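You operate a simulated robot arm through the tools that you are given. There is no shell and no other tool.

You are at the controls of a simulated two-armed robot. One attempt, no reset.

JOB
Put the three spoons away, each in the lane marked for it.
Fine: the utensils drawer ends shut. Where these are worked on the way, their far stop is far enough and under half their travel is too little: utensils drawer.

Only the result counts: the job must be done as asked and must still hold three seconds after the hand-in. Knocking over, shifting, dropping, spilling or breaking anything else fails it.

ROBOT AND FRAMES
Two 7-joint arms with fingered hands on one trunk that stands fixed in place. Base frame: the origin is at the foot of the trunk, x ahead of it, y to its left, z up; the work surface is at about z = 860. Lengths are in mm, angles in degrees, forces in N, time in s.
The left shoulder is at [50, 214, 869], the right one opposite. With the tool pointing down near the work surface each hand reaches from about 360 to 880 mm from the base axis, measured 20 degrees to its own side. Payload 3 kg a hand.
The TCP of each hand is the grasp point between the finger pads, 26 mm short of the fingertips. In the tool frame z runs along the fingers and y along their closing line. Largest opening 132 mm; the body of the gripper starts 73 mm behind the TCP. The gripper is a hand of 3 fingers: y runs from the thumb to the fingers, the wrist lies at [0, 0, -229] in the tool frame, and closing takes about 1.5 s.
Orientation is that of the tool frame in the base frame, as a unit quaternion [x, y, z, w]. With the fingers straight down and closing along the base's y, the tool's x points along the base's -x, its y along +y and its z along -z.

CONTROLS
- The arms move only by the tool servo_tool. It takes "left_motion", "right_motion" or both (then of equal length, played together; a hand with none holds still); each is one flat list of numbers, 7 for each row, row after row: the shift along the base's x, y, z in mm, then the turn, a rotation vector about the base's x, y, z in degrees, then the closure, from 0 (fully open) to 1 (shut). In form: [x, y, z, wx, wy, wz, claw, x, y, z, wx, wy, wz, claw, ...]. A call has 1 to 20 rows; each row shifts and turns the commanded pose from where the row before left it. Rows are played at 5 a second. More than 50 mm and 8.6 degrees between two rows, or a gripper value outside its range, and nothing of the call is played. Where a pose cannot be reached the arm comes as near as it can. A force on the tool above 40 N (or 10 N above the force at the start of the call, whichever is more), or a blocked arm, ends the call early, and 0.2 s more pass. Each finger travels about 72 mm/s and halts on what it meets, pressing with about 30 N; the grip force reading is that of the motor and also rises with nothing between the fingers. The clock runs only during rows and for 0.2 s after the last one: add rows that do not move to give the fingers time. It gives the time, the measured TCP pose, the force on the tool (base axes), the opening and the grip force at its end, in the units of the frame above (readings bear some noise), with the torque about the TCP (base axes, N m) and any sound that the robot's microphone picked up.
- Cameras (640 x 400 px; columns grow to the right, rows downward): "scene" is now at [31.7, -15.4, 1498.5]; the picture's right is [-0.19, -0.98, 0.00], its down [-0.67, 0.13, -0.73] and it looks along [0.71, -0.14, -0.69] (base axes); focal length 324 px, centre (320, 200). "left" rides on the left gripper at [-62, 3, -92] in its tool frame; the picture's right is [-0.05, -1.00, 0.00], its down [0.83, -0.04, -0.56] and it looks along [0.55, -0.03, 0.83] (tool axes); focal length 230 px, centre (320, 200). "right" rides on the right gripper at [61, 3, -92] in its tool frame; the picture's right is [-0.05, 1.00, 0.00], its down [-0.83, -0.04, -0.56] and it looks along [-0.55, -0.03, 0.83] (tool axes); focal length 230 px, centre (320, 200). There is no depth. A picture from a camera that has moved, and an enlarged one, comes with that camera's place and axes in the base frame and with its lens.
- grab_frame(camera): a new picture of that camera. It takes no simulated time.
- grasp_type(shape, hand): the hand has 3 fingers and takes this shape, open, in about a second: jaw (thumb against the fingers, like two jaws); tri (thumb and two fingers); tip (a fingertip pinch); poke (one finger out to press); point (the index stretched); flat (the hand flat); cup (the hand cupped); fist (a fist). The gripper value then closes the fingers along that shape, each until it touches; the sizes above hold for jaw. It gives what a move gives, with no picture.
- aim_head(pan, tilt): turns the head with the scene camera to pan (to the left, within 86 degrees either way) and tilt (down, from -29 to 69), counted from straight ahead of the robot. It gives what a move gives.
- inspect(camera, box): a new picture of the part [left, top, right, bottom] of that camera's present view, enlarged. It takes no simulated time.
- job_done(): hands the job in; it is judged then, once.

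Nothing tells you positions but the pictures and the camera data. Unless the task says otherwise, let go and move clear before handing in.

The tools are called after ">>>" as a command line: name --argument value ..., lists and objects as JSON in quotes. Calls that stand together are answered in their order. servo_tool: Moves the arms, as the interface text tells. Its arguments: {"type":"object","properties":{"left_motion":{"type":"array"},"right_motion":{"type":"array"}},"required":[]} The other tools are called the same way: grasp_type (shape, hand) gives the hand a shape; aim_head (pan, tilt) turns the head that bears the scene camera; grab_frame (camera) takes a picture; inspect (camera, box) takes an enlarged picture of a part of a camera's view; job_done () hands the job in.

At the start:

```text
t: 0.0
left_position: [508.0, 162.5, 1165.5]
left_tool_rot: [0.06, 0.998, 0.0, 0.0]
left_ft_force: [-0.4, 0.2, -0.2]
left_moment: [0.0, 0.02, 0.02]
left_gripper_width: 132.0
left_grasp_force: 0.1
left_shape: jaw
right_position: [537.1, -328.1, 1064.9]
right_tool_rot: [0.059, 0.998, -0.001, 0.001]
right_ft_force: [-0.2, 0.1, 0.5]
right_moment: [0.01, 0.0, -0.01]
right_gripper_width: 132.3
right_grasp_force: 0.1
right_shape: jaw
head pan, tilt: [-11.2, 43.3]
```

scene: 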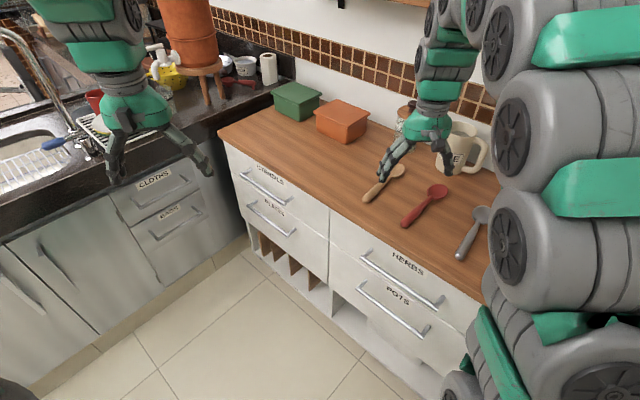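
right: 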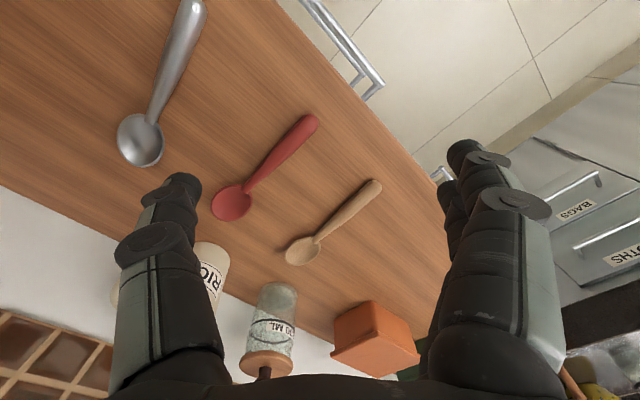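
left: 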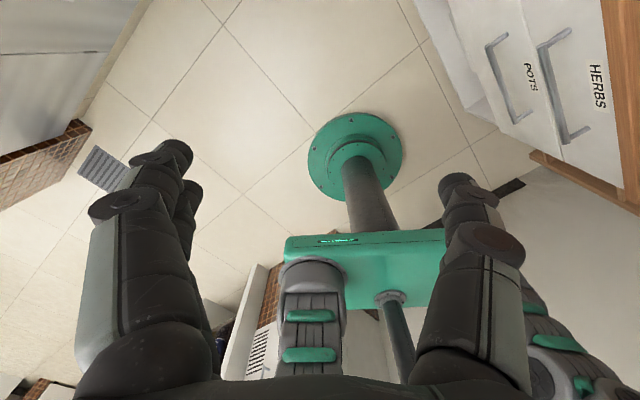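

I see a wooden counter with three spoons (wooden, red, steel) and a cabinet of drawers with labels below it. I'll enlarge the labels and the spoons to find the utensils drawer.

>>> inspect --camera "scene" --box '[210, 120, 350, 280]'

>>> inspect --camera "scene" --box '[330, 130, 500, 360]'

>>> inspect --camera "scene" --box '[100, 140, 260, 260]'

```text
2.50 times, centred on (280, 200) of scene
camera zoom: at [31.7, -15.4, 1498.5], right [-0.19, -0.98, 0.0], down [-0.67, 0.13, -0.73], along [0.71, -0.14, -0.69], focal length 809 px, centre (420, 200)
```

zoom: 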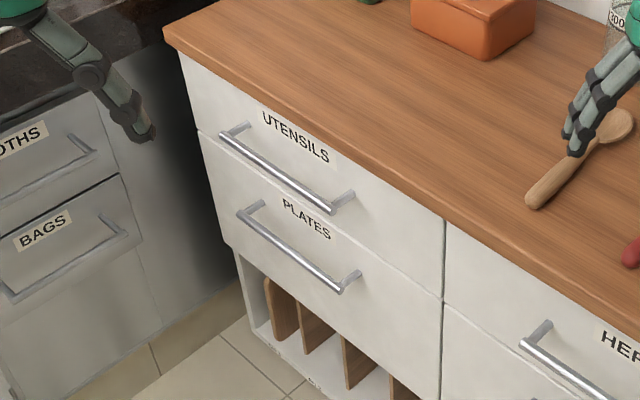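

```text
1.74 times, centred on (415, 245) of scene
camera zoom: at [31.7, -15.4, 1498.5], right [-0.19, -0.98, 0.0], down [-0.67, 0.13, -0.73], along [0.71, -0.14, -0.69], focal length 563 px, centre (155, 122)
```

zoom: 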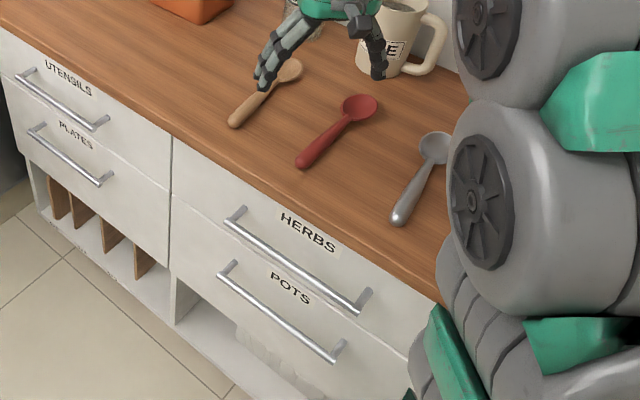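

```text
3.33 times, centred on (180, 200) of scene
camera zoom: at [31.7, -15.4, 1498.5], right [-0.19, -0.98, 0.0], down [-0.67, 0.13, -0.73], along [0.71, -0.14, -0.69], focal length 1078 px, centre (787, 200)
```

zoom: 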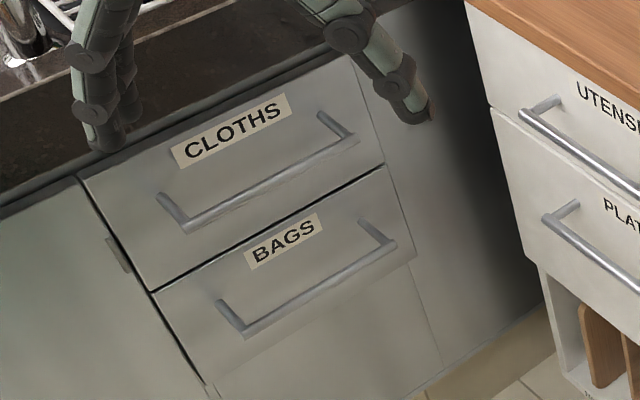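

The UTENSILS drawer is the top-left one of the rotated cabinet; by my estimate its handle centre is near [894, 14, 760]. I'll zoom in further to fix the handle, the edges and the spoons.

>>> inspect --camera "scene" --box '[230, 150, 310, 200]'

>>> inspect --camera "scene" --box '[280, 170, 360, 220]'

>>> inspect --camera "scene" --box '[200, 115, 280, 165]'

>>> inspect --camera "scene" --box '[350, 150, 510, 270]'

```text
8.00 times, centred on (270, 175) of scene
camera zoom: at [31.7, -15.4, 1498.5], right [-0.19, -0.98, 0.0], down [-0.67, 0.13, -0.73], along [0.71, -0.14, -0.69], focal length 2588 px, centre (720, 400)
```

zoom: 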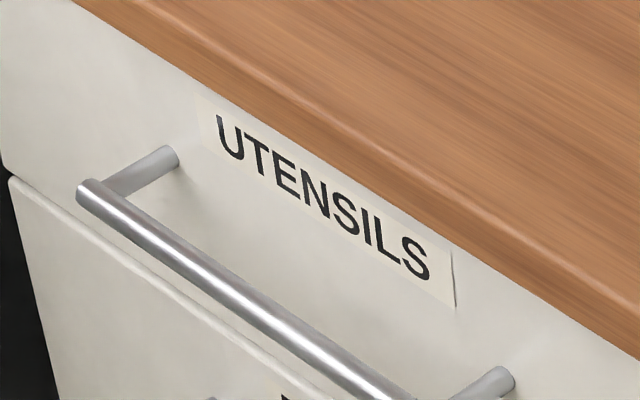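

```text
8.00 times, centred on (320, 195) of scene
camera zoom: at [31.7, -15.4, 1498.5], right [-0.19, -0.98, 0.0], down [-0.67, 0.13, -0.73], along [0.71, -0.14, -0.69], focal length 2588 px, centre (320, 240)
```

zoom: 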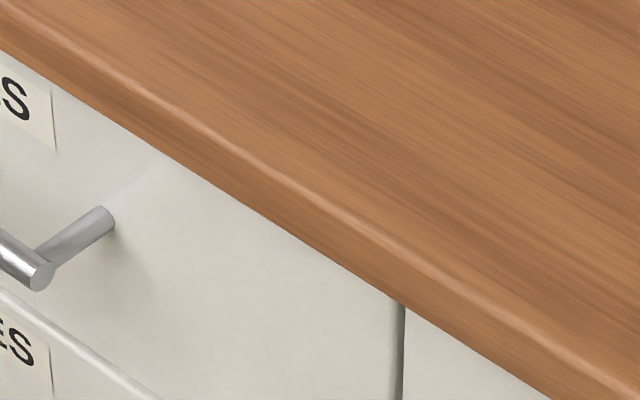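

```text
8.00 times, centred on (240, 140) of scene
camera zoom: at [31.7, -15.4, 1498.5], right [-0.19, -0.98, 0.0], down [-0.67, 0.13, -0.73], along [0.71, -0.14, -0.69], focal length 2588 px, centre (960, 680)
```

zoom: 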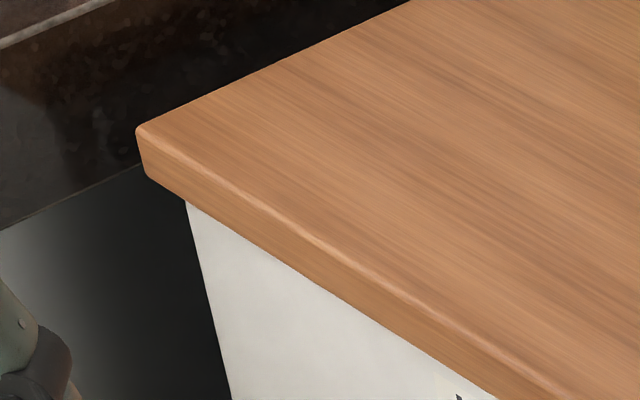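

```text
3.33 times, centred on (430, 210) of scene
camera zoom: at [31.7, -15.4, 1498.5], right [-0.19, -0.98, 0.0], down [-0.67, 0.13, -0.73], along [0.71, -0.14, -0.69], focal length 1078 px, centre (-47, 167)
```

zoom: 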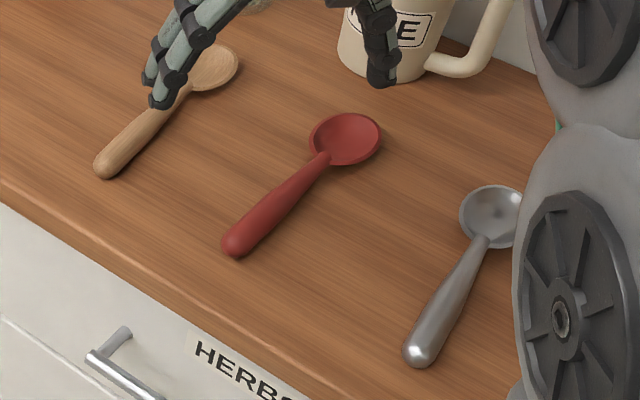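

The cabinet is turned about 36° from the base axes, with the drawer handle bar around [894, 14, 760] and running along (0.81, 0.59, 0). I'll bring the left hand to a standoff in front of the handle, tilted toward it, to measure it with the wrist camera.

>>> servo_tool --left_motion '[20, 0, -20, 0, 0, 7.2, 0.4, 20, 0, -20, 0, 0, 7.2, 0.4, 20, 0, -20, 0, 0, 7.2, 0.4, 20, 0, -20, 0, 0, 7.2, 0.4, 20, 0, -20, 0, 0, 7.2, 0.4, 20, 0, -20, 0, 0, 7.2, 0.4]'

```text
t: 1.4
left_position: [627.0, 161.8, 1044.0]
left_tool_rot: [-0.311, 0.95, 0.0, 0.0]
left_ft_force: [0.6, -0.5, 0.5]
left_moment: [0.0, 0.0, 0.02]
left_gripper_width: 79.8
left_grasp_force: 0.0
left_shape: jaw
right_position: [539.0, -329.5, 1065.7]
right_tool_rot: [0.061, 0.998, -0.001, 0.0]
right_ft_force: [-0.6, 1.0, -0.2]
right_moment: [-0.01, 0.01, -0.01]
right_gripper_width: 132.0
right_grasp_force: 0.0
right_shape: jaw
head pan, tilt: [-11.2, 43.3]
```

The yaw came out as intended. Now I'll pitch the hand 60° toward the drawer while descending to the standoff.

>>> servo_tool --left_motion '[22, -3, -30, -6.045, -4.44, 0, 0.4, 22, -3, -30, -6.045, -4.44, 0, 0.4, 22, -3, -30, -6.045, -4.44, 0, 0.4, 22, -3, -30, -6.045, -4.44, 0, 0.4, 22, -3, -30, -6.045, -4.44, 0, 0.4, 22, -3, -30, -6.045, -4.44, 0, 0.4, 22, -3, -30, -6.045, -4.44, 0, 0.4, 22, -3, -30, -6.045, -4.44, 0, 0.4, 0, 0, 0, 0, 0, 0, 0.4]'

>>> grab_frame --camera "left"

>>> grab_frame --camera "scene"

```text
t: 3.4
left_position: [802.4, 141.6, 804.0]
left_tool_rot: [-0.269, 0.823, -0.475, 0.156]
left_ft_force: [0.6, 0.3, 0.3]
left_moment: [-0.01, 0.01, 0.0]
left_gripper_width: 79.6
left_grasp_force: 0.0
left_shape: jaw
right_position: [537.3, -330.0, 1066.0]
right_tool_rot: [0.06, 0.998, 0.0, 0.0]
right_ft_force: [0.5, -0.9, -0.1]
right_moment: [0.02, -0.01, 0.02]
right_gripper_width: 131.8
right_grasp_force: 0.0
right_shape: jaw
head pan, tilt: [-11.2, 43.3]
```

```text
taken
camera left: at [803.6, 243.0, 847.2], right [0.34, -0.37, 0.87], down [-0.94, -0.12, 0.31], along [-0.01, -0.92, -0.39], focal length 230 px, centre (320, 200)
```

left: 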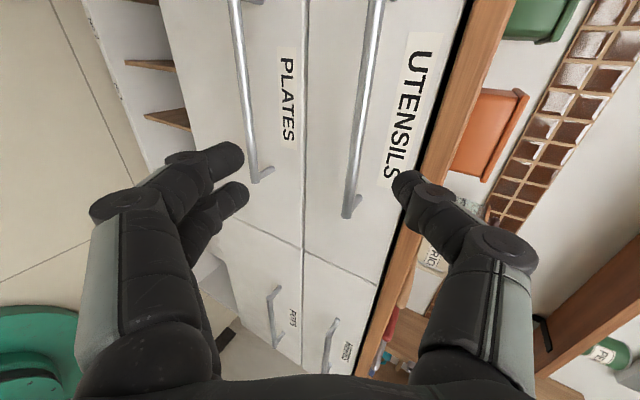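

```text
taken
```

scene: 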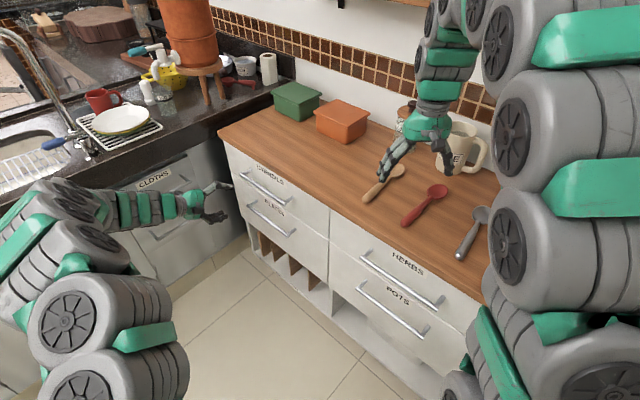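

Triangulating both views puts the bar ends at about [798, -51, 767] and [982, 86, 767], so the bar centre is near [890, 17, 767]. I'll move up along the approach line with the fingers partly closed.

>>> servo_tool --left_motion '[17.6, -25.5, -1, 0, 0, 0, 0.65, 17.6, -25.5, -1, 0, 0, 0, 0.65, 17.6, -25.5, -1, 0, 0, 0, 0.68, 0, 0, 0, 0, 0, 0, 0.68]'

>>> grab_frame --camera "left"

>>> inspect --camera "scene" --box '[180, 140, 340, 240]'

```text
t: 4.4
left_position: [856.2, 63.5, 801.8]
left_tool_rot: [-0.27, 0.823, -0.475, 0.156]
left_ft_force: [0.0, -0.1, 0.3]
left_moment: [-0.02, -0.05, 0.01]
left_gripper_width: 42.7
left_grasp_force: 0.1
left_shape: jaw
right_position: [537.9, -329.9, 1065.4]
right_tool_rot: [0.06, 0.998, 0.0, 0.0]
right_ft_force: [-0.7, 0.2, -0.1]
right_moment: [-0.02, 0.0, 0.0]
right_gripper_width: 131.8
right_grasp_force: 0.1
right_shape: jaw
head pan, tilt: [-11.2, 43.3]
```

```text
taken
camera left: at [856.8, 166.9, 845.0], right [0.34, -0.37, 0.86], down [-0.94, -0.12, 0.31], along [-0.01, -0.92, -0.39], focal length 230 px, centre (320, 200)
```

left: 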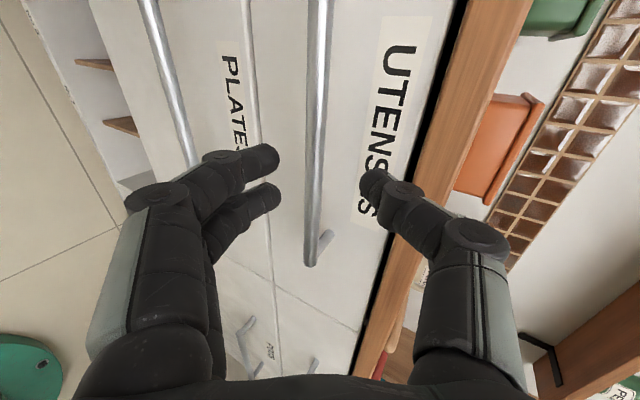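

```text
4.00 times, centred on (260, 190) of scene
camera zoom: at [31.6, -15.4, 1498.5], right [-0.19, -0.98, 0.0], down [-0.67, 0.13, -0.73], along [0.71, -0.14, -0.69], focal length 1294 px, centre (560, 240)
```

zoom: 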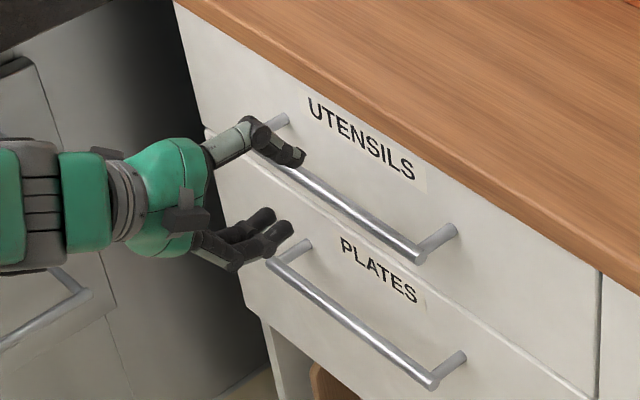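

The bar sits between the thumb and the two fingers, so I'll advance along the tool axis and close on it.

>>> servo_tool --left_motion '[7.6, -10.3, -7.6, 0, 0, 0, 0.68, 7.6, -10.3, -7.6, 0, 0, 0, 0.68, 7.6, -10.3, -7.6, 0, 0, 0, 0.68, 7.6, -10.3, -7.6, 0, 0, 0, 0.68, 0, 0, 0, 0, 0, 0, 0.68]'

>>> grab_frame --camera "left"

>>> inspect --camera "scene" --box '[180, 140, 340, 240]'

```text
t: 5.6
left_position: [886.4, 20.9, 771.9]
left_tool_rot: [-0.269, 0.823, -0.475, 0.156]
left_ft_force: [-0.3, -0.2, -0.2]
left_moment: [0.02, 0.0, -0.03]
left_gripper_width: 42.6
left_grasp_force: 0.1
left_shape: jaw
right_position: [538.3, -329.9, 1066.3]
right_tool_rot: [0.06, 0.998, -0.001, -0.001]
right_ft_force: [-0.1, 0.2, -0.4]
right_moment: [0.03, 0.01, -0.04]
right_gripper_width: 131.9
right_grasp_force: 0.1
right_shape: jaw
head pan, tilt: [-11.2, 43.3]
```

```text
taken
camera left: at [887.0, 123.9, 815.4], right [0.34, -0.37, 0.86], down [-0.94, -0.12, 0.31], along [-0.01, -0.92, -0.39], focal length 230 px, centre (320, 200)
```

left: 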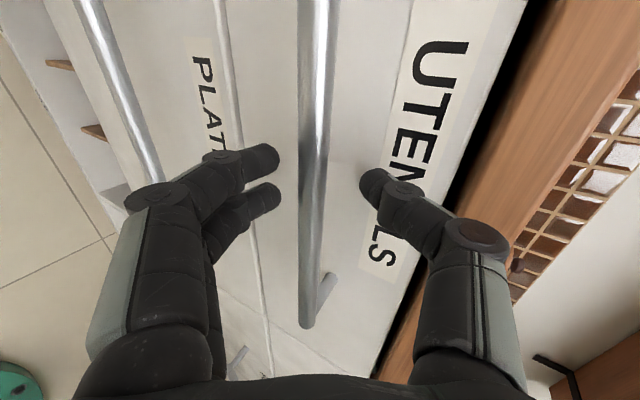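

```text
4.00 times, centred on (260, 190) of scene
camera zoom: at [31.6, -15.4, 1498.5], right [-0.19, -0.98, 0.0], down [-0.67, 0.13, -0.73], along [0.71, -0.14, -0.69], focal length 1294 px, centre (560, 240)
```

zoom: 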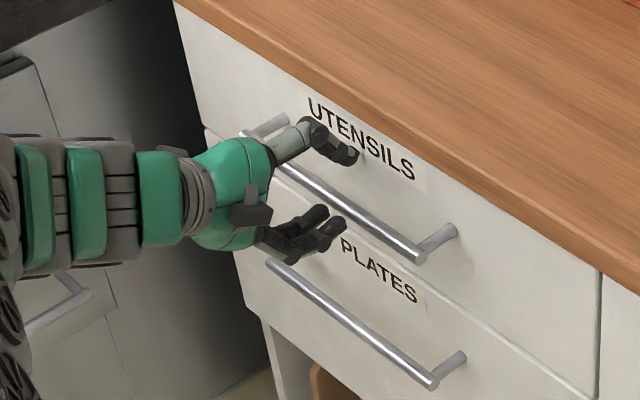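

The bar appears to lie between the thumb and fingers. I'll close now and check the grip.

>>> servo_tool --left_motion '[0, 0, 0, 0, 0, 0, 1, 0, 0, 0, 0, 0, 0, 1, 0, 0, 0, 0, 0, 0, 1, 0, 0, 0, 0, 0, 0, 1, 0, 0, 0, 0, 0, 0, 1]'

>>> grab_frame --camera "left"

```text
t: 6.8
left_position: [885.6, 21.9, 771.5]
left_tool_rot: [-0.27, 0.824, -0.474, 0.155]
left_ft_force: [-1.4, 0.4, -7.2]
left_moment: [-0.03, -0.01, -0.04]
left_gripper_width: 0.1
left_grasp_force: 29.8
left_shape: jaw
right_position: [537.9, -329.9, 1065.0]
right_tool_rot: [0.061, 0.998, 0.001, 0.0]
right_ft_force: [0.5, -0.8, 0.0]
right_moment: [0.0, -0.02, 0.02]
right_gripper_width: 132.0
right_grasp_force: 0.2
right_shape: jaw
head pan, tilt: [-11.2, 43.3]
```

```text
taken
camera left: at [886.8, 124.2, 815.1], right [0.34, -0.37, 0.86], down [-0.94, -0.12, 0.31], along [-0.01, -0.92, -0.39], focal length 230 px, centre (320, 200)
```

left: 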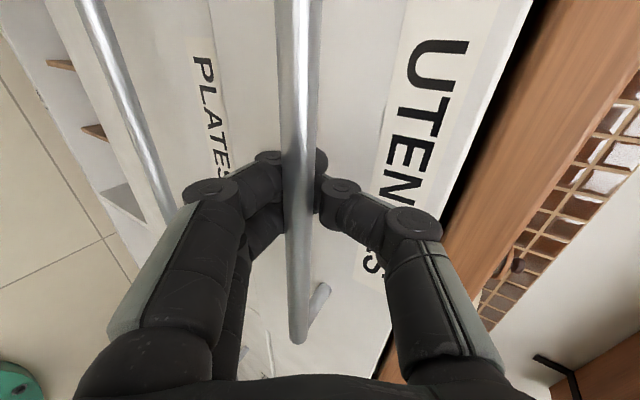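

The fingers have closed around behind the bar, caging it with a slight contact force. I'll pull straight out along the drawer normal (-0.592, 0.806) and watch for motion.

>>> servo_tool --left_motion '[-8.9, 12.1, 0, 0, 0, 0, 1, -8.9, 12.1, 0, 0, 0, 0, 1, -8.9, 12.1, 0, 0, 0, 0, 1, -8.9, 12.1, 0, 0, 0, 0, 1, -8.9, 12.1, 0, 0, 0, 0, 1, -8.9, 12.1, 0, 0, 0, 0, 1]'

>>> grab_frame --camera "left"

>>> grab_frame --camera "scene"

```text
t: 8.2
left_position: [833.7, 96.0, 771.3]
left_tool_rot: [-0.27, 0.823, -0.474, 0.157]
left_ft_force: [-2.1, 0.5, -7.3]
left_moment: [-0.05, -0.01, 0.06]
left_gripper_width: 0.0
left_grasp_force: 29.7
left_shape: jaw
right_position: [537.8, -329.8, 1065.1]
right_tool_rot: [0.06, 0.998, 0.0, 0.0]
right_ft_force: [0.3, 0.3, -0.6]
right_moment: [0.02, 0.01, -0.01]
right_gripper_width: 131.9
right_grasp_force: 0.1
right_shape: jaw
head pan, tilt: [-11.2, 43.3]
```

```text
taken
camera left: at [834.4, 198.3, 815.1], right [0.34, -0.37, 0.86], down [-0.94, -0.12, 0.31], along [-0.01, -0.92, -0.39], focal length 230 px, centre (320, 200)
```

left: 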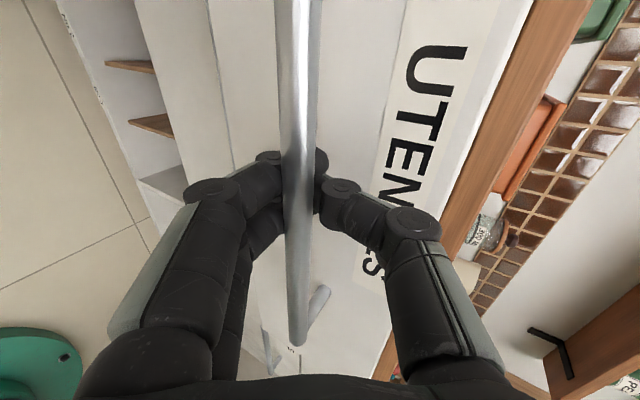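

```text
taken
```

scene: 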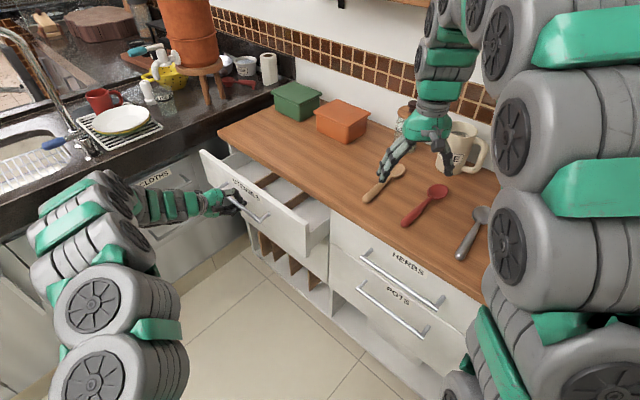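

The drawer is sliding out and I can see lane dividers inside. I'll keep pulling toward the far stop.

>>> servo_tool --left_motion '[-8.9, 12.1, 0, 0, 0, 0, 1, -8.9, 12.1, 0, 0, 0, 0, 1, -8.9, 12.1, 0, 0, 0, 0, 1, -8.9, 12.1, 0, 0, 0, 0, 1, -8.9, 12.1, 0, 0, 0, 0, 1, -8.9, 12.1, 0, 0, 0, 0, 1, -8.9, 12.1, 0, 0, 0, 0, 1, -8.9, 12.1, 0, 0, 0, 0, 1, -8.9, 12.1, 0, 0, 0, 0, 1, -8.9, 12.1, 0, 0, 0, 0, 1, -8.9, 12.1, 0, 0, 0, 0, 1, -8.9, 12.1, 0, 0, 0, 0, 1]'

>>> grab_frame --camera "scene"

```text
t: 10.8
left_position: [726.5, 239.6, 770.4]
left_tool_rot: [-0.27, 0.823, -0.475, 0.156]
left_ft_force: [-4.3, -1.1, -7.3]
left_moment: [-0.06, -0.04, 0.03]
left_gripper_width: 0.0
left_grasp_force: 30.5
left_shape: jaw
right_position: [536.7, -329.1, 1066.2]
right_tool_rot: [0.06, 0.998, 0.0, 0.001]
right_ft_force: [0.3, -0.5, -0.8]
right_moment: [0.03, 0.01, -0.01]
right_gripper_width: 131.8
right_grasp_force: 0.0
right_shape: jaw
head pan, tilt: [-11.2, 43.3]
```

```text
taken
```

scene: 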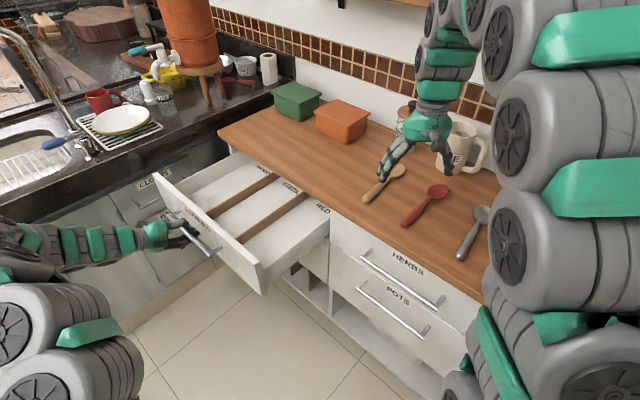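

The drawer is well open and three lanes with labels are showing. I'll continue to the stop in small steps and then read the labels.

>>> servo_tool --left_motion '[-8.9, 12.1, 0, 0, 0, 0, 1, -8.9, 12.1, 0, 0, 0, 0, 1, -8.9, 12.1, 0, 0, 0, 0, 1, -8.9, 12.1, 0, 0, 0, 0, 1, -8.9, 12.1, 0, 0, 0, 0, 1, -8.9, 12.1, 0, 0, 0, 0, 1]'

>>> inspect --camera "scene" --box '[150, 140, 350, 300]'

```text
t: 11.9
left_position: [689.3, 287.7, 772.4]
left_tool_rot: [-0.267, 0.823, -0.476, 0.155]
left_ft_force: [32.2, -15.5, -20.6]
left_moment: [-0.26, -0.37, 0.0]
left_gripper_width: 0.2
left_grasp_force: 30.1
left_shape: jaw
right_position: [537.2, -330.5, 1065.4]
right_tool_rot: [0.061, 0.998, 0.0, 0.0]
right_ft_force: [-0.2, 0.4, -0.4]
right_moment: [0.0, 0.0, 0.01]
right_gripper_width: 132.0
right_grasp_force: 0.1
right_shape: jaw
head pan, tilt: [-11.2, 43.3]
stopped in row 5 (left hand): the force on the tool passed its limit at 58 N (the readings are from after the stop); the commanded pose is now the measured one
```

```text
2.50 times, centred on (250, 220) of scene
camera zoom: at [32.3, -15.6, 1498.5], right [-0.2, -0.98, 0.0], down [-0.67, 0.13, -0.73], along [0.71, -0.14, -0.69], focal length 809 px, centre (495, 150)
```

zoom: 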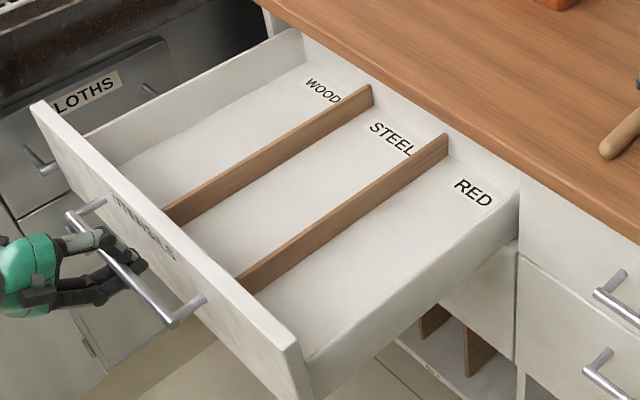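

The drawer hit its far stop about 330 mm out, and the lanes read WOOD (left), STEEL (middle) and RED (right). I'll open the left hand, back off along its own axis and get a clean look.

>>> servo_tool --left_motion '[0, 0, 0, 0, 0, 0, 0.55, 0, 0, 0, 0, 0, 0, 0.55, 0, 0, 0, 0, 0, 0, 0.55, 0, 0, 0, 0, 0, 0, 0.55]'

>>> grab_frame --camera "left"

>>> inspect --camera "scene" --box '[150, 140, 350, 300]'

```text
t: 12.9
left_position: [688.3, 290.2, 773.5]
left_tool_rot: [-0.268, 0.823, -0.476, 0.156]
left_ft_force: [0.3, 2.1, 0.1]
left_moment: [-0.05, -0.02, 0.03]
left_gripper_width: 57.9
left_grasp_force: 0.0
left_shape: jaw
right_position: [536.8, -329.1, 1065.4]
right_tool_rot: [0.06, 0.998, 0.0, 0.0]
right_ft_force: [0.4, 0.5, -1.2]
right_moment: [-0.01, 0.01, 0.01]
right_gripper_width: 131.8
right_grasp_force: 0.1
right_shape: jaw
head pan, tilt: [-11.2, 43.3]
```

```text
taken
camera left: at [689.5, 393.4, 816.0], right [0.34, -0.37, 0.87], down [-0.94, -0.12, 0.31], along [-0.01, -0.92, -0.39], focal length 230 px, centre (320, 200)
```

left: 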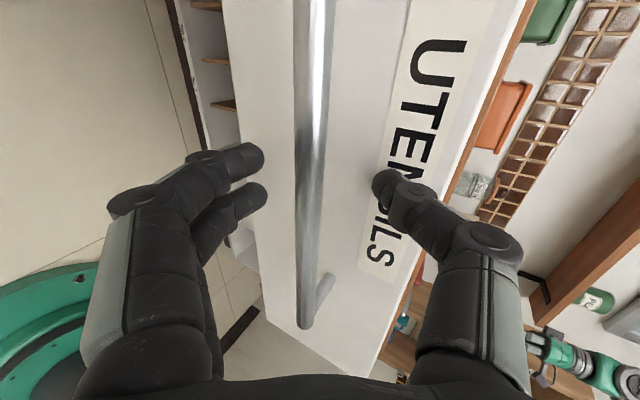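

```text
2.50 times, centred on (250, 220) of scene
camera zoom: at [31.7, -15.4, 1498.5], right [-0.19, -0.98, 0.0], down [-0.67, 0.13, -0.73], along [0.71, -0.14, -0.69], focal length 809 px, centre (495, 150)
```

zoom: 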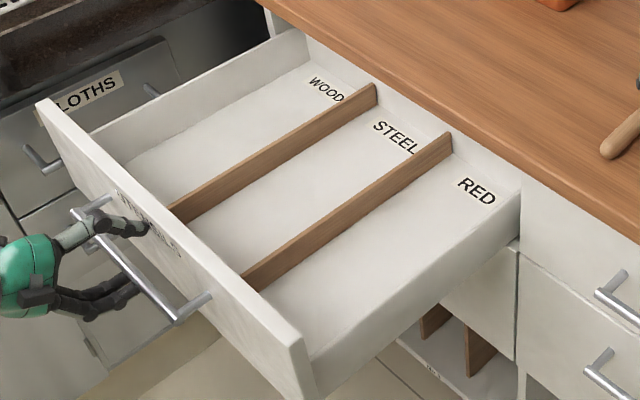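

The left hand has let go and the drawer stays out. I'll zoom in on the lanes to get the floor, dividers and labels before planning the placements.

>>> inspect --camera "scene" --box '[230, 150, 360, 231]'

>>> inspect --camera "scene" --box '[155, 170, 285, 300]'

>>> inspect --camera "right" --box '[100, 0, 400, 280]'

```text
4.92 times, centred on (295, 190) of scene
camera zoom: at [31.7, -15.4, 1498.5], right [-0.19, -0.98, 0.0], down [-0.67, 0.13, -0.73], along [0.71, -0.14, -0.69], focal length 1592 px, centre (443, 247)
```

zoom: 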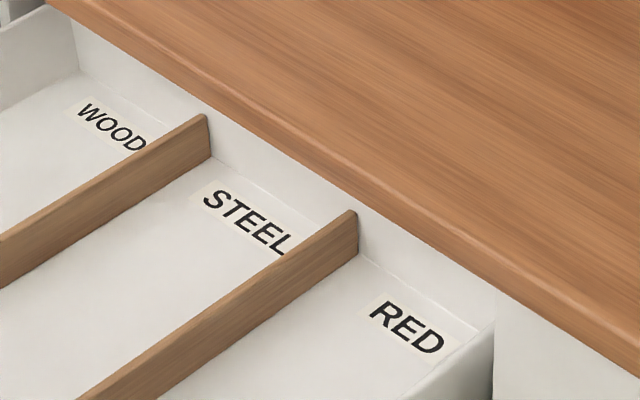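

```text
3.08 times, centred on (220, 235) of scene
camera zoom: at [31.7, -15.4, 1498.5], right [-0.19, -0.98, 0.0], down [-0.67, 0.13, -0.73], along [0.71, -0.14, -0.69], focal length 995 px, centre (628, 92)
```

zoom: 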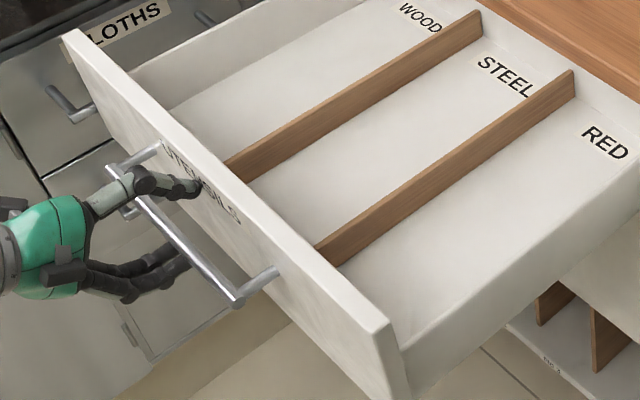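

```text
1.43 times, centred on (250, 140) of right
camera zoom: at [477.9, -318.3, 1157.6], right [0.17, 0.99, 0.0], down [0.82, -0.14, 0.56], along [0.55, -0.1, -0.83], focal length 329 px, centre (420, 286)
```

zoom: 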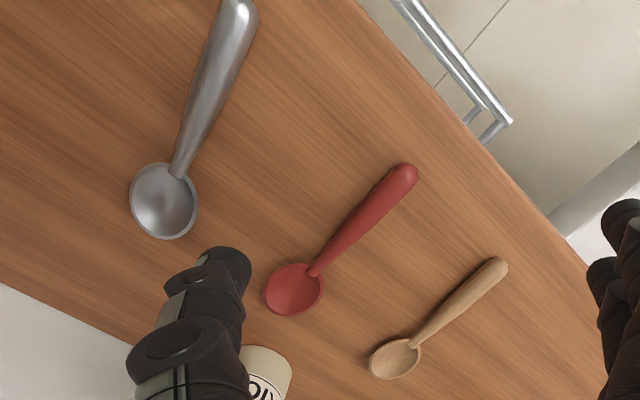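

The spoons lie almost parallel to the drawer lanes, and the right hand can reach all three. The WOOD lane is out of its reach, so I'll pass the wooden spoon to the left hand inside the drawer. First I'll back the left hand off and raise it to look down into the drawer.

>>> servo_tool --left_motion '[-15, 21, 15, 0, 0, 0, 0.55, -15, 21, 15, 0, 0, 0, 0.55, -15, 21, 15, 0, 0, 0, 0.55, -15, 21, 15, 0, 0, 0, 0.5, 0, 5, 40, 0, 0, 0, 0.5, 0, 5, 40, 0, 0, 0, 0.5, 5, 5, 40, 0, 0, 0, 0.5, 10, 5, 40, 0, 0, 0, 0.5, 10, 5, 40, 0, 0, 0, 0.5, 0, 0, 0, 0, 0, 0, 0.5]'

>>> grab_frame --camera "left"

>>> grab_frame --camera "scene"

```text
t: 15.1
left_position: [655.5, 398.6, 1032.8]
left_tool_rot: [-0.268, 0.823, -0.476, 0.155]
left_ft_force: [0.0, 0.3, -0.4]
left_moment: [0.0, 0.02, -0.01]
left_gripper_width: 65.7
left_grasp_force: 0.0
left_shape: jaw
right_position: [537.5, -328.7, 1065.2]
right_tool_rot: [0.06, 0.998, 0.0, -0.001]
right_ft_force: [0.5, -0.7, 0.2]
right_moment: [0.03, -0.02, -0.03]
right_gripper_width: 131.9
right_grasp_force: 0.0
right_shape: jaw
head pan, tilt: [-11.2, 43.3]
```

```text
taken
camera left: at [656.6, 501.1, 1076.3], right [0.34, -0.37, 0.87], down [-0.94, -0.12, 0.31], along [-0.01, -0.92, -0.39], focal length 230 px, centre (320, 200)
```

left: 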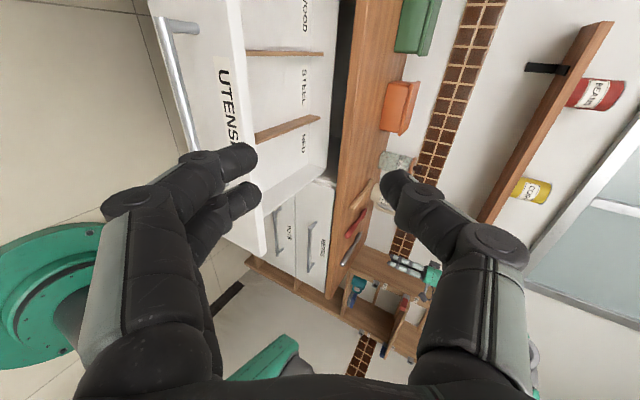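

```text
taken
```

scene: 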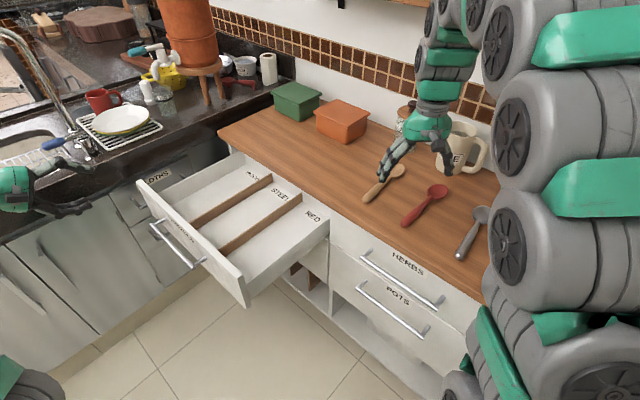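

The drawer interior shows in the left camera, so I'll zoom into it there and in the scene for a parallax measurement.

>>> inspect --camera "left" --box '[180, 0, 360, 200]'

>>> inspect --camera "scene" --box '[130, 150, 340, 310]'

```text
2.00 times, centred on (270, 100) of left
camera zoom: at [656.6, 501.1, 1076.3], right [0.34, -0.37, 0.87], down [-0.94, -0.12, 0.31], along [-0.01, -0.92, -0.39], focal length 460 px, centre (420, 400)
```

zoom: 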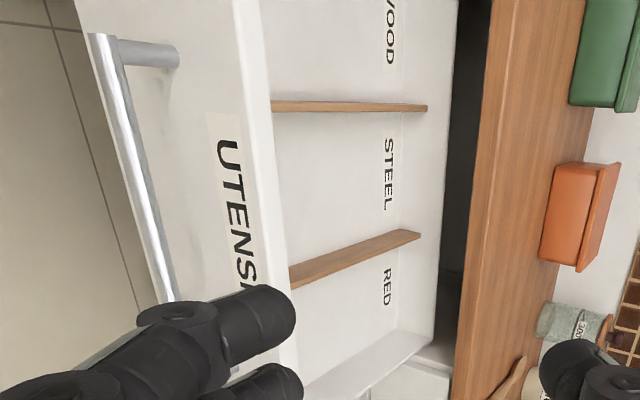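

```text
2.50 times, centred on (235, 230) of scene
camera zoom: at [31.6, -15.4, 1498.5], right [-0.19, -0.98, 0.0], down [-0.67, 0.13, -0.73], along [0.71, -0.14, -0.69], focal length 809 px, centre (532, 125)
```

zoom: 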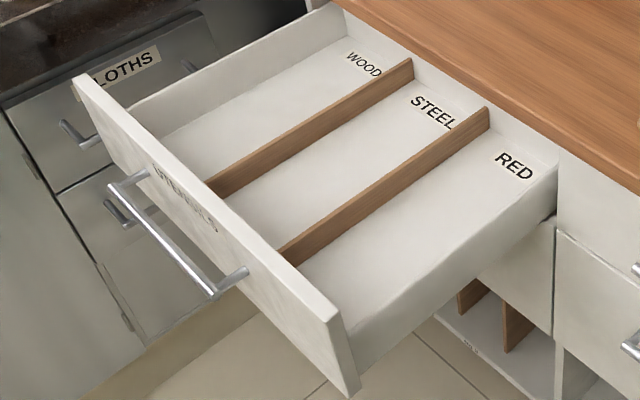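

Both views agree: the drawer floor is at about z 688, and the lanes centre at e≈558 (RED), 725 (STEEL) and 890 (WOOD) along the cabinet direction. Now the right hand goes above the wooden spoon's handle, turned to close across it.

>>> servo_tool --right_motion '[29, -2, -17, 0, 0, -7.7, 0.2, 29, -2, -17, 0, 0, -7.7, 0.4, 29, -2, -17, 0, 0, -7.7, 0.5, 29, -2, -17, 0, 0, -7.7, 0.5, 29, -2, -17, 0, 0, -7.7, 0.5, 29, -2, -17, 0, 0, -7.7, 0.5, 0, 0, 0, 0, 0, 0, 0.5]'

>>> grab_frame --camera "right"

>>> grab_frame --camera "scene"

```text
t: 16.7
left_position: [655.6, 398.9, 1032.4]
left_tool_rot: [-0.268, 0.823, -0.476, 0.155]
left_ft_force: [-0.1, -0.1, -0.4]
left_moment: [-0.01, 0.01, 0.01]
left_gripper_width: 65.4
left_grasp_force: 0.1
left_shape: jaw
right_position: [712.6, -340.8, 964.0]
right_tool_rot: [0.448, 0.894, 0.001, -0.001]
right_ft_force: [-0.2, 0.0, -0.3]
right_moment: [-0.03, -0.03, 0.01]
right_gripper_width: 66.5
right_grasp_force: 0.1
right_shape: jaw
head pan, tilt: [-11.2, 43.3]
```

```text
taken
camera right: at [679.5, -288.9, 1055.8], right [0.83, 0.56, 0.0], down [0.46, -0.69, 0.55], along [0.31, -0.46, -0.83], focal length 230 px, centre (320, 200)
```

right: 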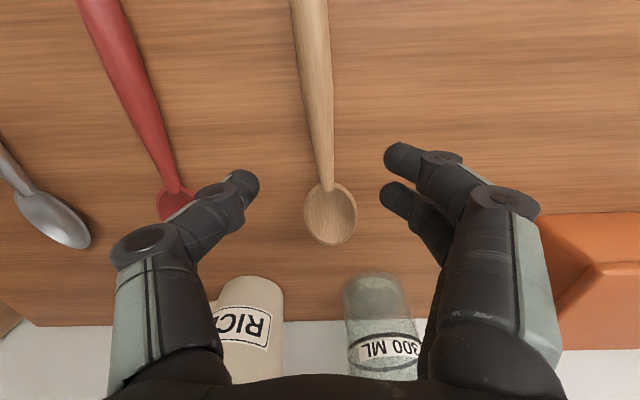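

```text
taken
```

scene: 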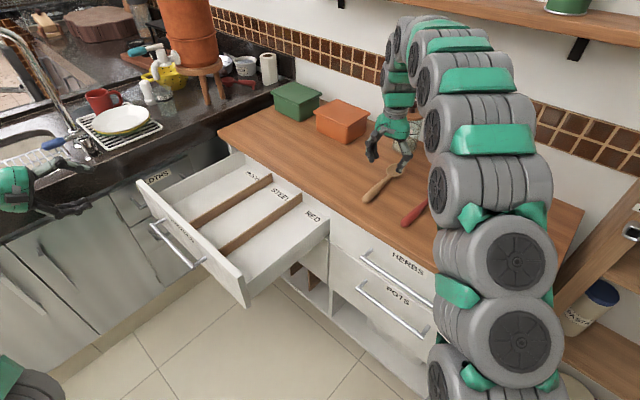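

The right hand is above the wooden spoon and nearly aligned. I'll correct the yaw by about 2.5°, then descend to just above the counter with the fingers straddling the handle.

>>> servo_tool --right_motion '[1.6, 1.2, -19, 0, 0, 2.5, 0.6, 0, 0, -19, 0, 0, 0, 0.6, 0, 0, -19, 0, 0, 0, 0.6, 0, 0, -15, 0, 0, 0, 0.6, 0, 0, 0, 0, 0, 0, 0.6]'

>>> grab_frame --camera "right"

>>> inspect --camera "scene" --box '[340, 110, 460, 220]'

```text
t: 17.9
left_position: [655.0, 398.3, 1032.0]
left_tool_rot: [-0.269, 0.823, -0.476, 0.156]
left_ft_force: [0.7, -0.1, 1.1]
left_moment: [-0.02, 0.02, -0.05]
left_gripper_width: 65.6
left_grasp_force: 0.1
left_shape: jaw
right_position: [712.5, -341.5, 891.6]
right_tool_rot: [0.427, 0.904, 0.0, 0.0]
right_ft_force: [0.2, 1.0, 0.4]
right_moment: [-0.01, -0.01, -0.04]
right_gripper_width: 53.3
right_grasp_force: 0.1
right_shape: jaw
head pan, tilt: [-11.2, 43.3]
```

```text
taken
camera right: at [677.8, -291.2, 984.5], right [0.81, 0.59, 0.0], down [0.49, -0.67, 0.56], along [0.33, -0.45, -0.83], focal length 230 px, centre (320, 200)
```

right: 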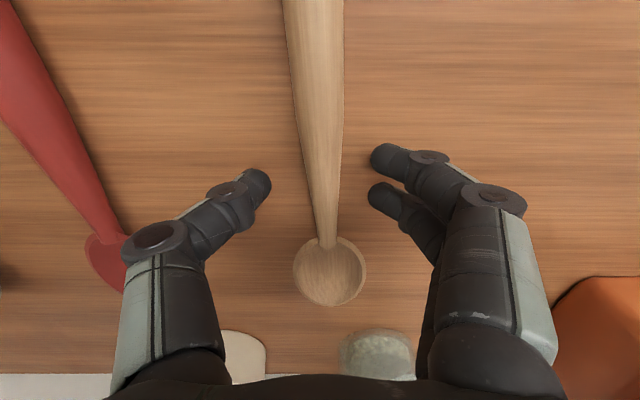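

```text
3.64 times, centred on (400, 165) of scene
camera zoom: at [31.6, -15.4, 1498.5], right [-0.19, -0.98, 0.0], down [-0.67, 0.13, -0.73], along [0.71, -0.14, -0.69], focal length 1176 px, centre (29, 327)
```

zoom: 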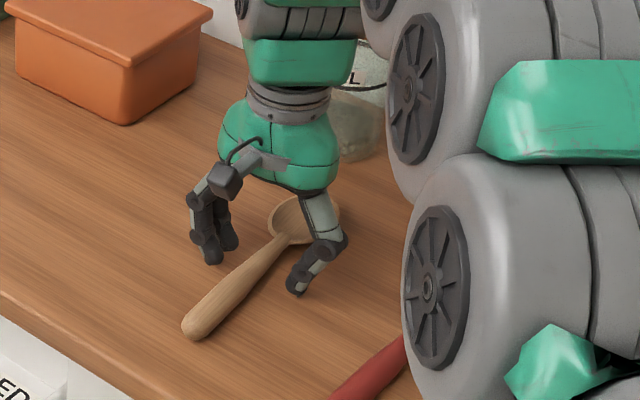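

The handle is centred between the fingers. I'll go down 3 mm more and close on it.

>>> servo_tool --right_motion '[0, 0, -3, 0, 0, 0, 0.6, 0, 0, 0, 0, 0, 0, 0.8, 0, 0, 0, 0, 0, 0, 1, 0, 0, 0, 0, 0, 0, 1, 0, 0, 0, 0, 0, 0, 1, 0, 0, 0, 0, 0, 0, 1]'

>>> grab_frame --camera "right"

```text
t: 19.3
left_position: [654.7, 399.0, 1032.9]
left_tool_rot: [-0.268, 0.823, -0.476, 0.155]
left_ft_force: [-0.1, 0.9, -0.4]
left_moment: [-0.01, 0.01, -0.04]
left_gripper_width: 65.4
left_grasp_force: 0.0
left_shape: jaw
right_position: [713.4, -340.3, 888.0]
right_tool_rot: [0.428, 0.904, 0.001, 0.001]
right_ft_force: [-0.5, -0.1, -0.8]
right_moment: [-0.03, -0.01, 0.0]
right_gripper_width: 11.0
right_grasp_force: 30.1
right_shape: jaw
head pan, tilt: [-11.2, 43.3]
```

```text
taken
camera right: at [678.0, -291.1, 981.0], right [0.81, 0.59, 0.0], down [0.49, -0.67, 0.56], along [0.33, -0.45, -0.83], focal length 230 px, centre (320, 200)
```

right: 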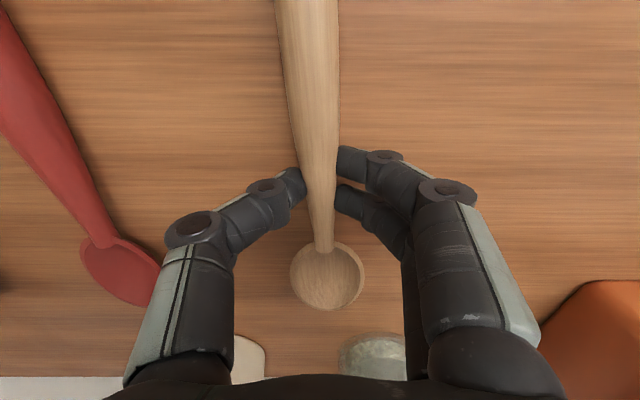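

The fingers stopped on the handle with an 11 mm gap at full grip force. I'll lift 100 mm and check that the spoon comes along.

>>> servo_tool --right_motion '[0, 0, 10, 0, 0, 0, 1, 0, 0, 20, 0, 0, 0, 1, 0, 0, 30, 0, 0, 0, 1, 0, 0, 30, 0, 0, 0, 1, 0, 0, 10, 0, 0, 0, 1, 0, 0, 0, 0, 0, 0, 1]'

>>> grab_frame --camera "right"

>>> grab_frame --camera "scene"

```text
t: 20.7
left_position: [655.6, 398.6, 1032.0]
left_tool_rot: [-0.269, 0.823, -0.476, 0.156]
left_ft_force: [-0.9, 0.4, 0.4]
left_moment: [0.03, -0.01, 0.0]
left_gripper_width: 65.3
left_grasp_force: 0.1
left_shape: jaw
right_position: [711.8, -340.6, 988.0]
right_tool_rot: [0.428, 0.904, 0.0, 0.0]
right_ft_force: [-0.2, -0.2, -1.0]
right_moment: [-0.02, 0.01, -0.01]
right_gripper_width: 10.9
right_grasp_force: 30.2
right_shape: jaw
head pan, tilt: [-11.2, 43.3]
```

```text
taken
camera right: at [676.8, -290.6, 1081.2], right [0.81, 0.59, 0.0], down [0.49, -0.67, 0.55], along [0.33, -0.45, -0.83], focal length 230 px, centre (320, 200)
```

right: 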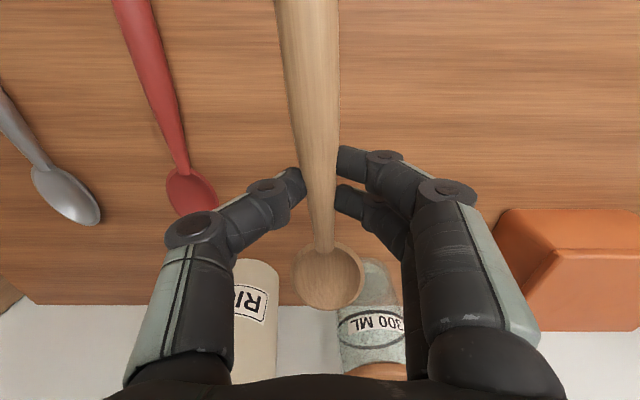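

```text
taken
```

scene: 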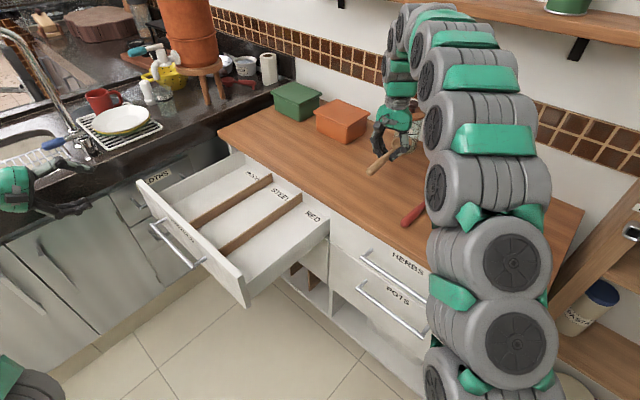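

The wooden spoon is held firmly and level. I'll carry it over to above the RED lane as a temporary spot where the left hand can take it.

>>> servo_tool --right_motion '[-3.5, 39.6, -2, 0, 0, -1.7, 1, -3.5, 39.6, -2, 0, 0, -1.8, 1, -3.5, 39.6, -2, 0, 0, 0, 1, -3.5, 39.6, -2, 0, 0, 0, 1, -3.5, 39.6, -2, 0, 0, 0, 1, -3.5, 39.6, -2, 0, 0, 0, 1, -3.5, 39.6, -2, 0, 0, 0, 1, -3.5, 39.6, -2, 0, 0, 0, 1, -3.5, 39.6, -2, 0, 0, 0, 1, 0, 0, 0, 0, 0, 0, 1]'

>>> grab_frame --camera "right"

>>> grab_frame --camera "scene"

```text
t: 22.9
left_position: [655.5, 399.5, 1032.0]
left_tool_rot: [-0.268, 0.823, -0.475, 0.155]
left_ft_force: [0.2, -0.9, 0.0]
left_moment: [0.0, 0.0, 0.0]
left_gripper_width: 65.3
left_grasp_force: 0.0
left_shape: jaw
right_position: [680.8, 18.1, 970.4]
right_tool_rot: [0.455, 0.89, 0.0, 0.001]
right_ft_force: [-0.3, 1.0, -1.2]
right_moment: [-0.01, -0.01, 0.0]
right_gripper_width: 10.7
right_grasp_force: 30.3
right_shape: jaw
head pan, tilt: [-11.2, 43.3]
```

```text
taken
camera right: at [648.6, 69.4, 1063.2], right [0.84, 0.54, 0.0], down [0.45, -0.7, 0.55], along [0.3, -0.47, -0.83], focal length 230 px, centre (320, 200)
```

right: 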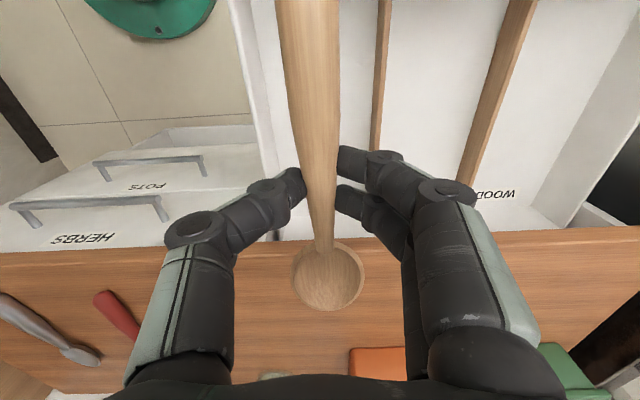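

```text
taken
```

scene: 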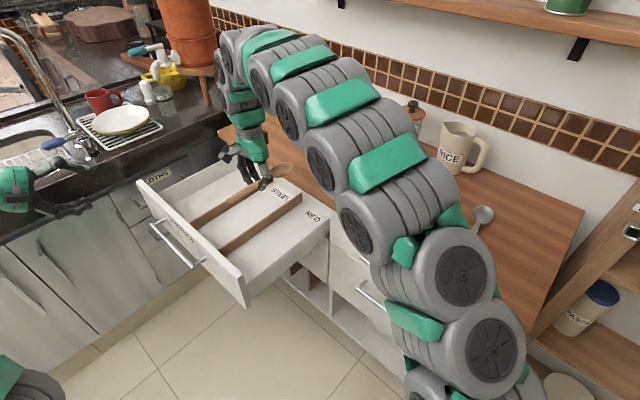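

The spoon hangs over the RED lane at about e 559, which is its centre. I'll descend into the lane and slow down near the floor.

>>> servo_tool --right_motion '[0, -1, -40, 0, 0, 0, 1, 0, 0, -40, 0, 0, 0, 1, 0, 0, -40, 0, 0, 0, 1, 0, 0, -40, 0, 0, 0, 1, 0, 0, -35, 0, 0, 0, 1, 0, 0, -25, 0, 0, 0, 1, 0, 0, -12, 0, 0, 0, 1, 0, 0, -8, 0, 0, 0, 1, 0, 0, -5, 0, 0, 0, 1, 0, 0, 0, 0, 0, 0, 1]'

>>> grab_frame --camera "right"

>>> inspect --camera "scene" --box '[130, 130, 350, 310]'

```text
t: 25.1
left_position: [655.0, 398.3, 1031.5]
left_tool_rot: [-0.268, 0.823, -0.476, 0.156]
left_ft_force: [1.4, 0.4, -0.3]
left_moment: [-0.02, 0.01, -0.01]
left_gripper_width: 65.5
left_grasp_force: 0.1
left_shape: jaw
right_position: [682.7, 15.4, 725.5]
right_tool_rot: [0.456, 0.89, 0.0, 0.001]
right_ft_force: [0.7, -0.4, 0.7]
right_moment: [0.02, 0.01, -0.03]
right_gripper_width: 10.5
right_grasp_force: 30.0
right_shape: jaw
head pan, tilt: [-11.2, 43.3]
```

```text
taken
camera right: at [649.8, 67.6, 818.6], right [0.84, 0.54, 0.0], down [0.45, -0.7, 0.56], along [0.3, -0.47, -0.83], focal length 230 px, centre (320, 200)
```

right: 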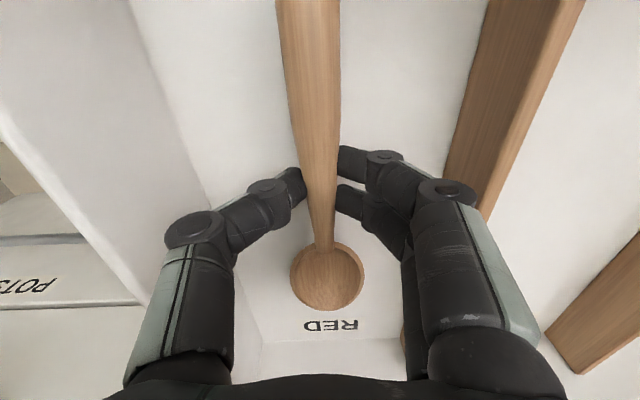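

```text
2.22 times, centred on (240, 220) of scene
camera zoom: at [31.7, -15.4, 1498.5], right [-0.19, -0.98, 0.0], down [-0.67, 0.13, -0.73], along [0.71, -0.14, -0.69], focal length 719 px, centre (498, 156)
```

zoom: 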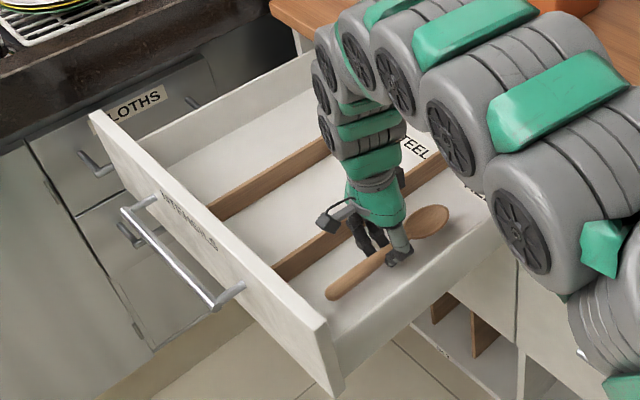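

The spoon is just above the lane floor with good clearance all round. I'll ease down a few millimetres and watch for contact force.

>>> servo_tool --right_motion '[0, 0, -3, 0, 0, 0, 1, 0, 0, -2, 0, 0, 0, 1, 0, 0, 0, 0, 0, 0, 1]'

```text
t: 25.9
left_position: [655.8, 398.2, 1031.4]
left_tool_rot: [-0.268, 0.823, -0.475, 0.156]
left_ft_force: [0.2, 0.1, 0.0]
left_moment: [-0.01, -0.01, 0.01]
left_gripper_width: 65.6
left_grasp_force: 0.3
left_shape: jaw
right_position: [682.2, 16.3, 721.6]
right_tool_rot: [0.455, 0.89, 0.0, 0.0]
right_ft_force: [0.4, 0.6, -0.1]
right_moment: [0.01, -0.01, 0.02]
right_gripper_width: 11.0
right_grasp_force: 29.8
right_shape: jaw
head pan, tilt: [-11.2, 43.3]
```

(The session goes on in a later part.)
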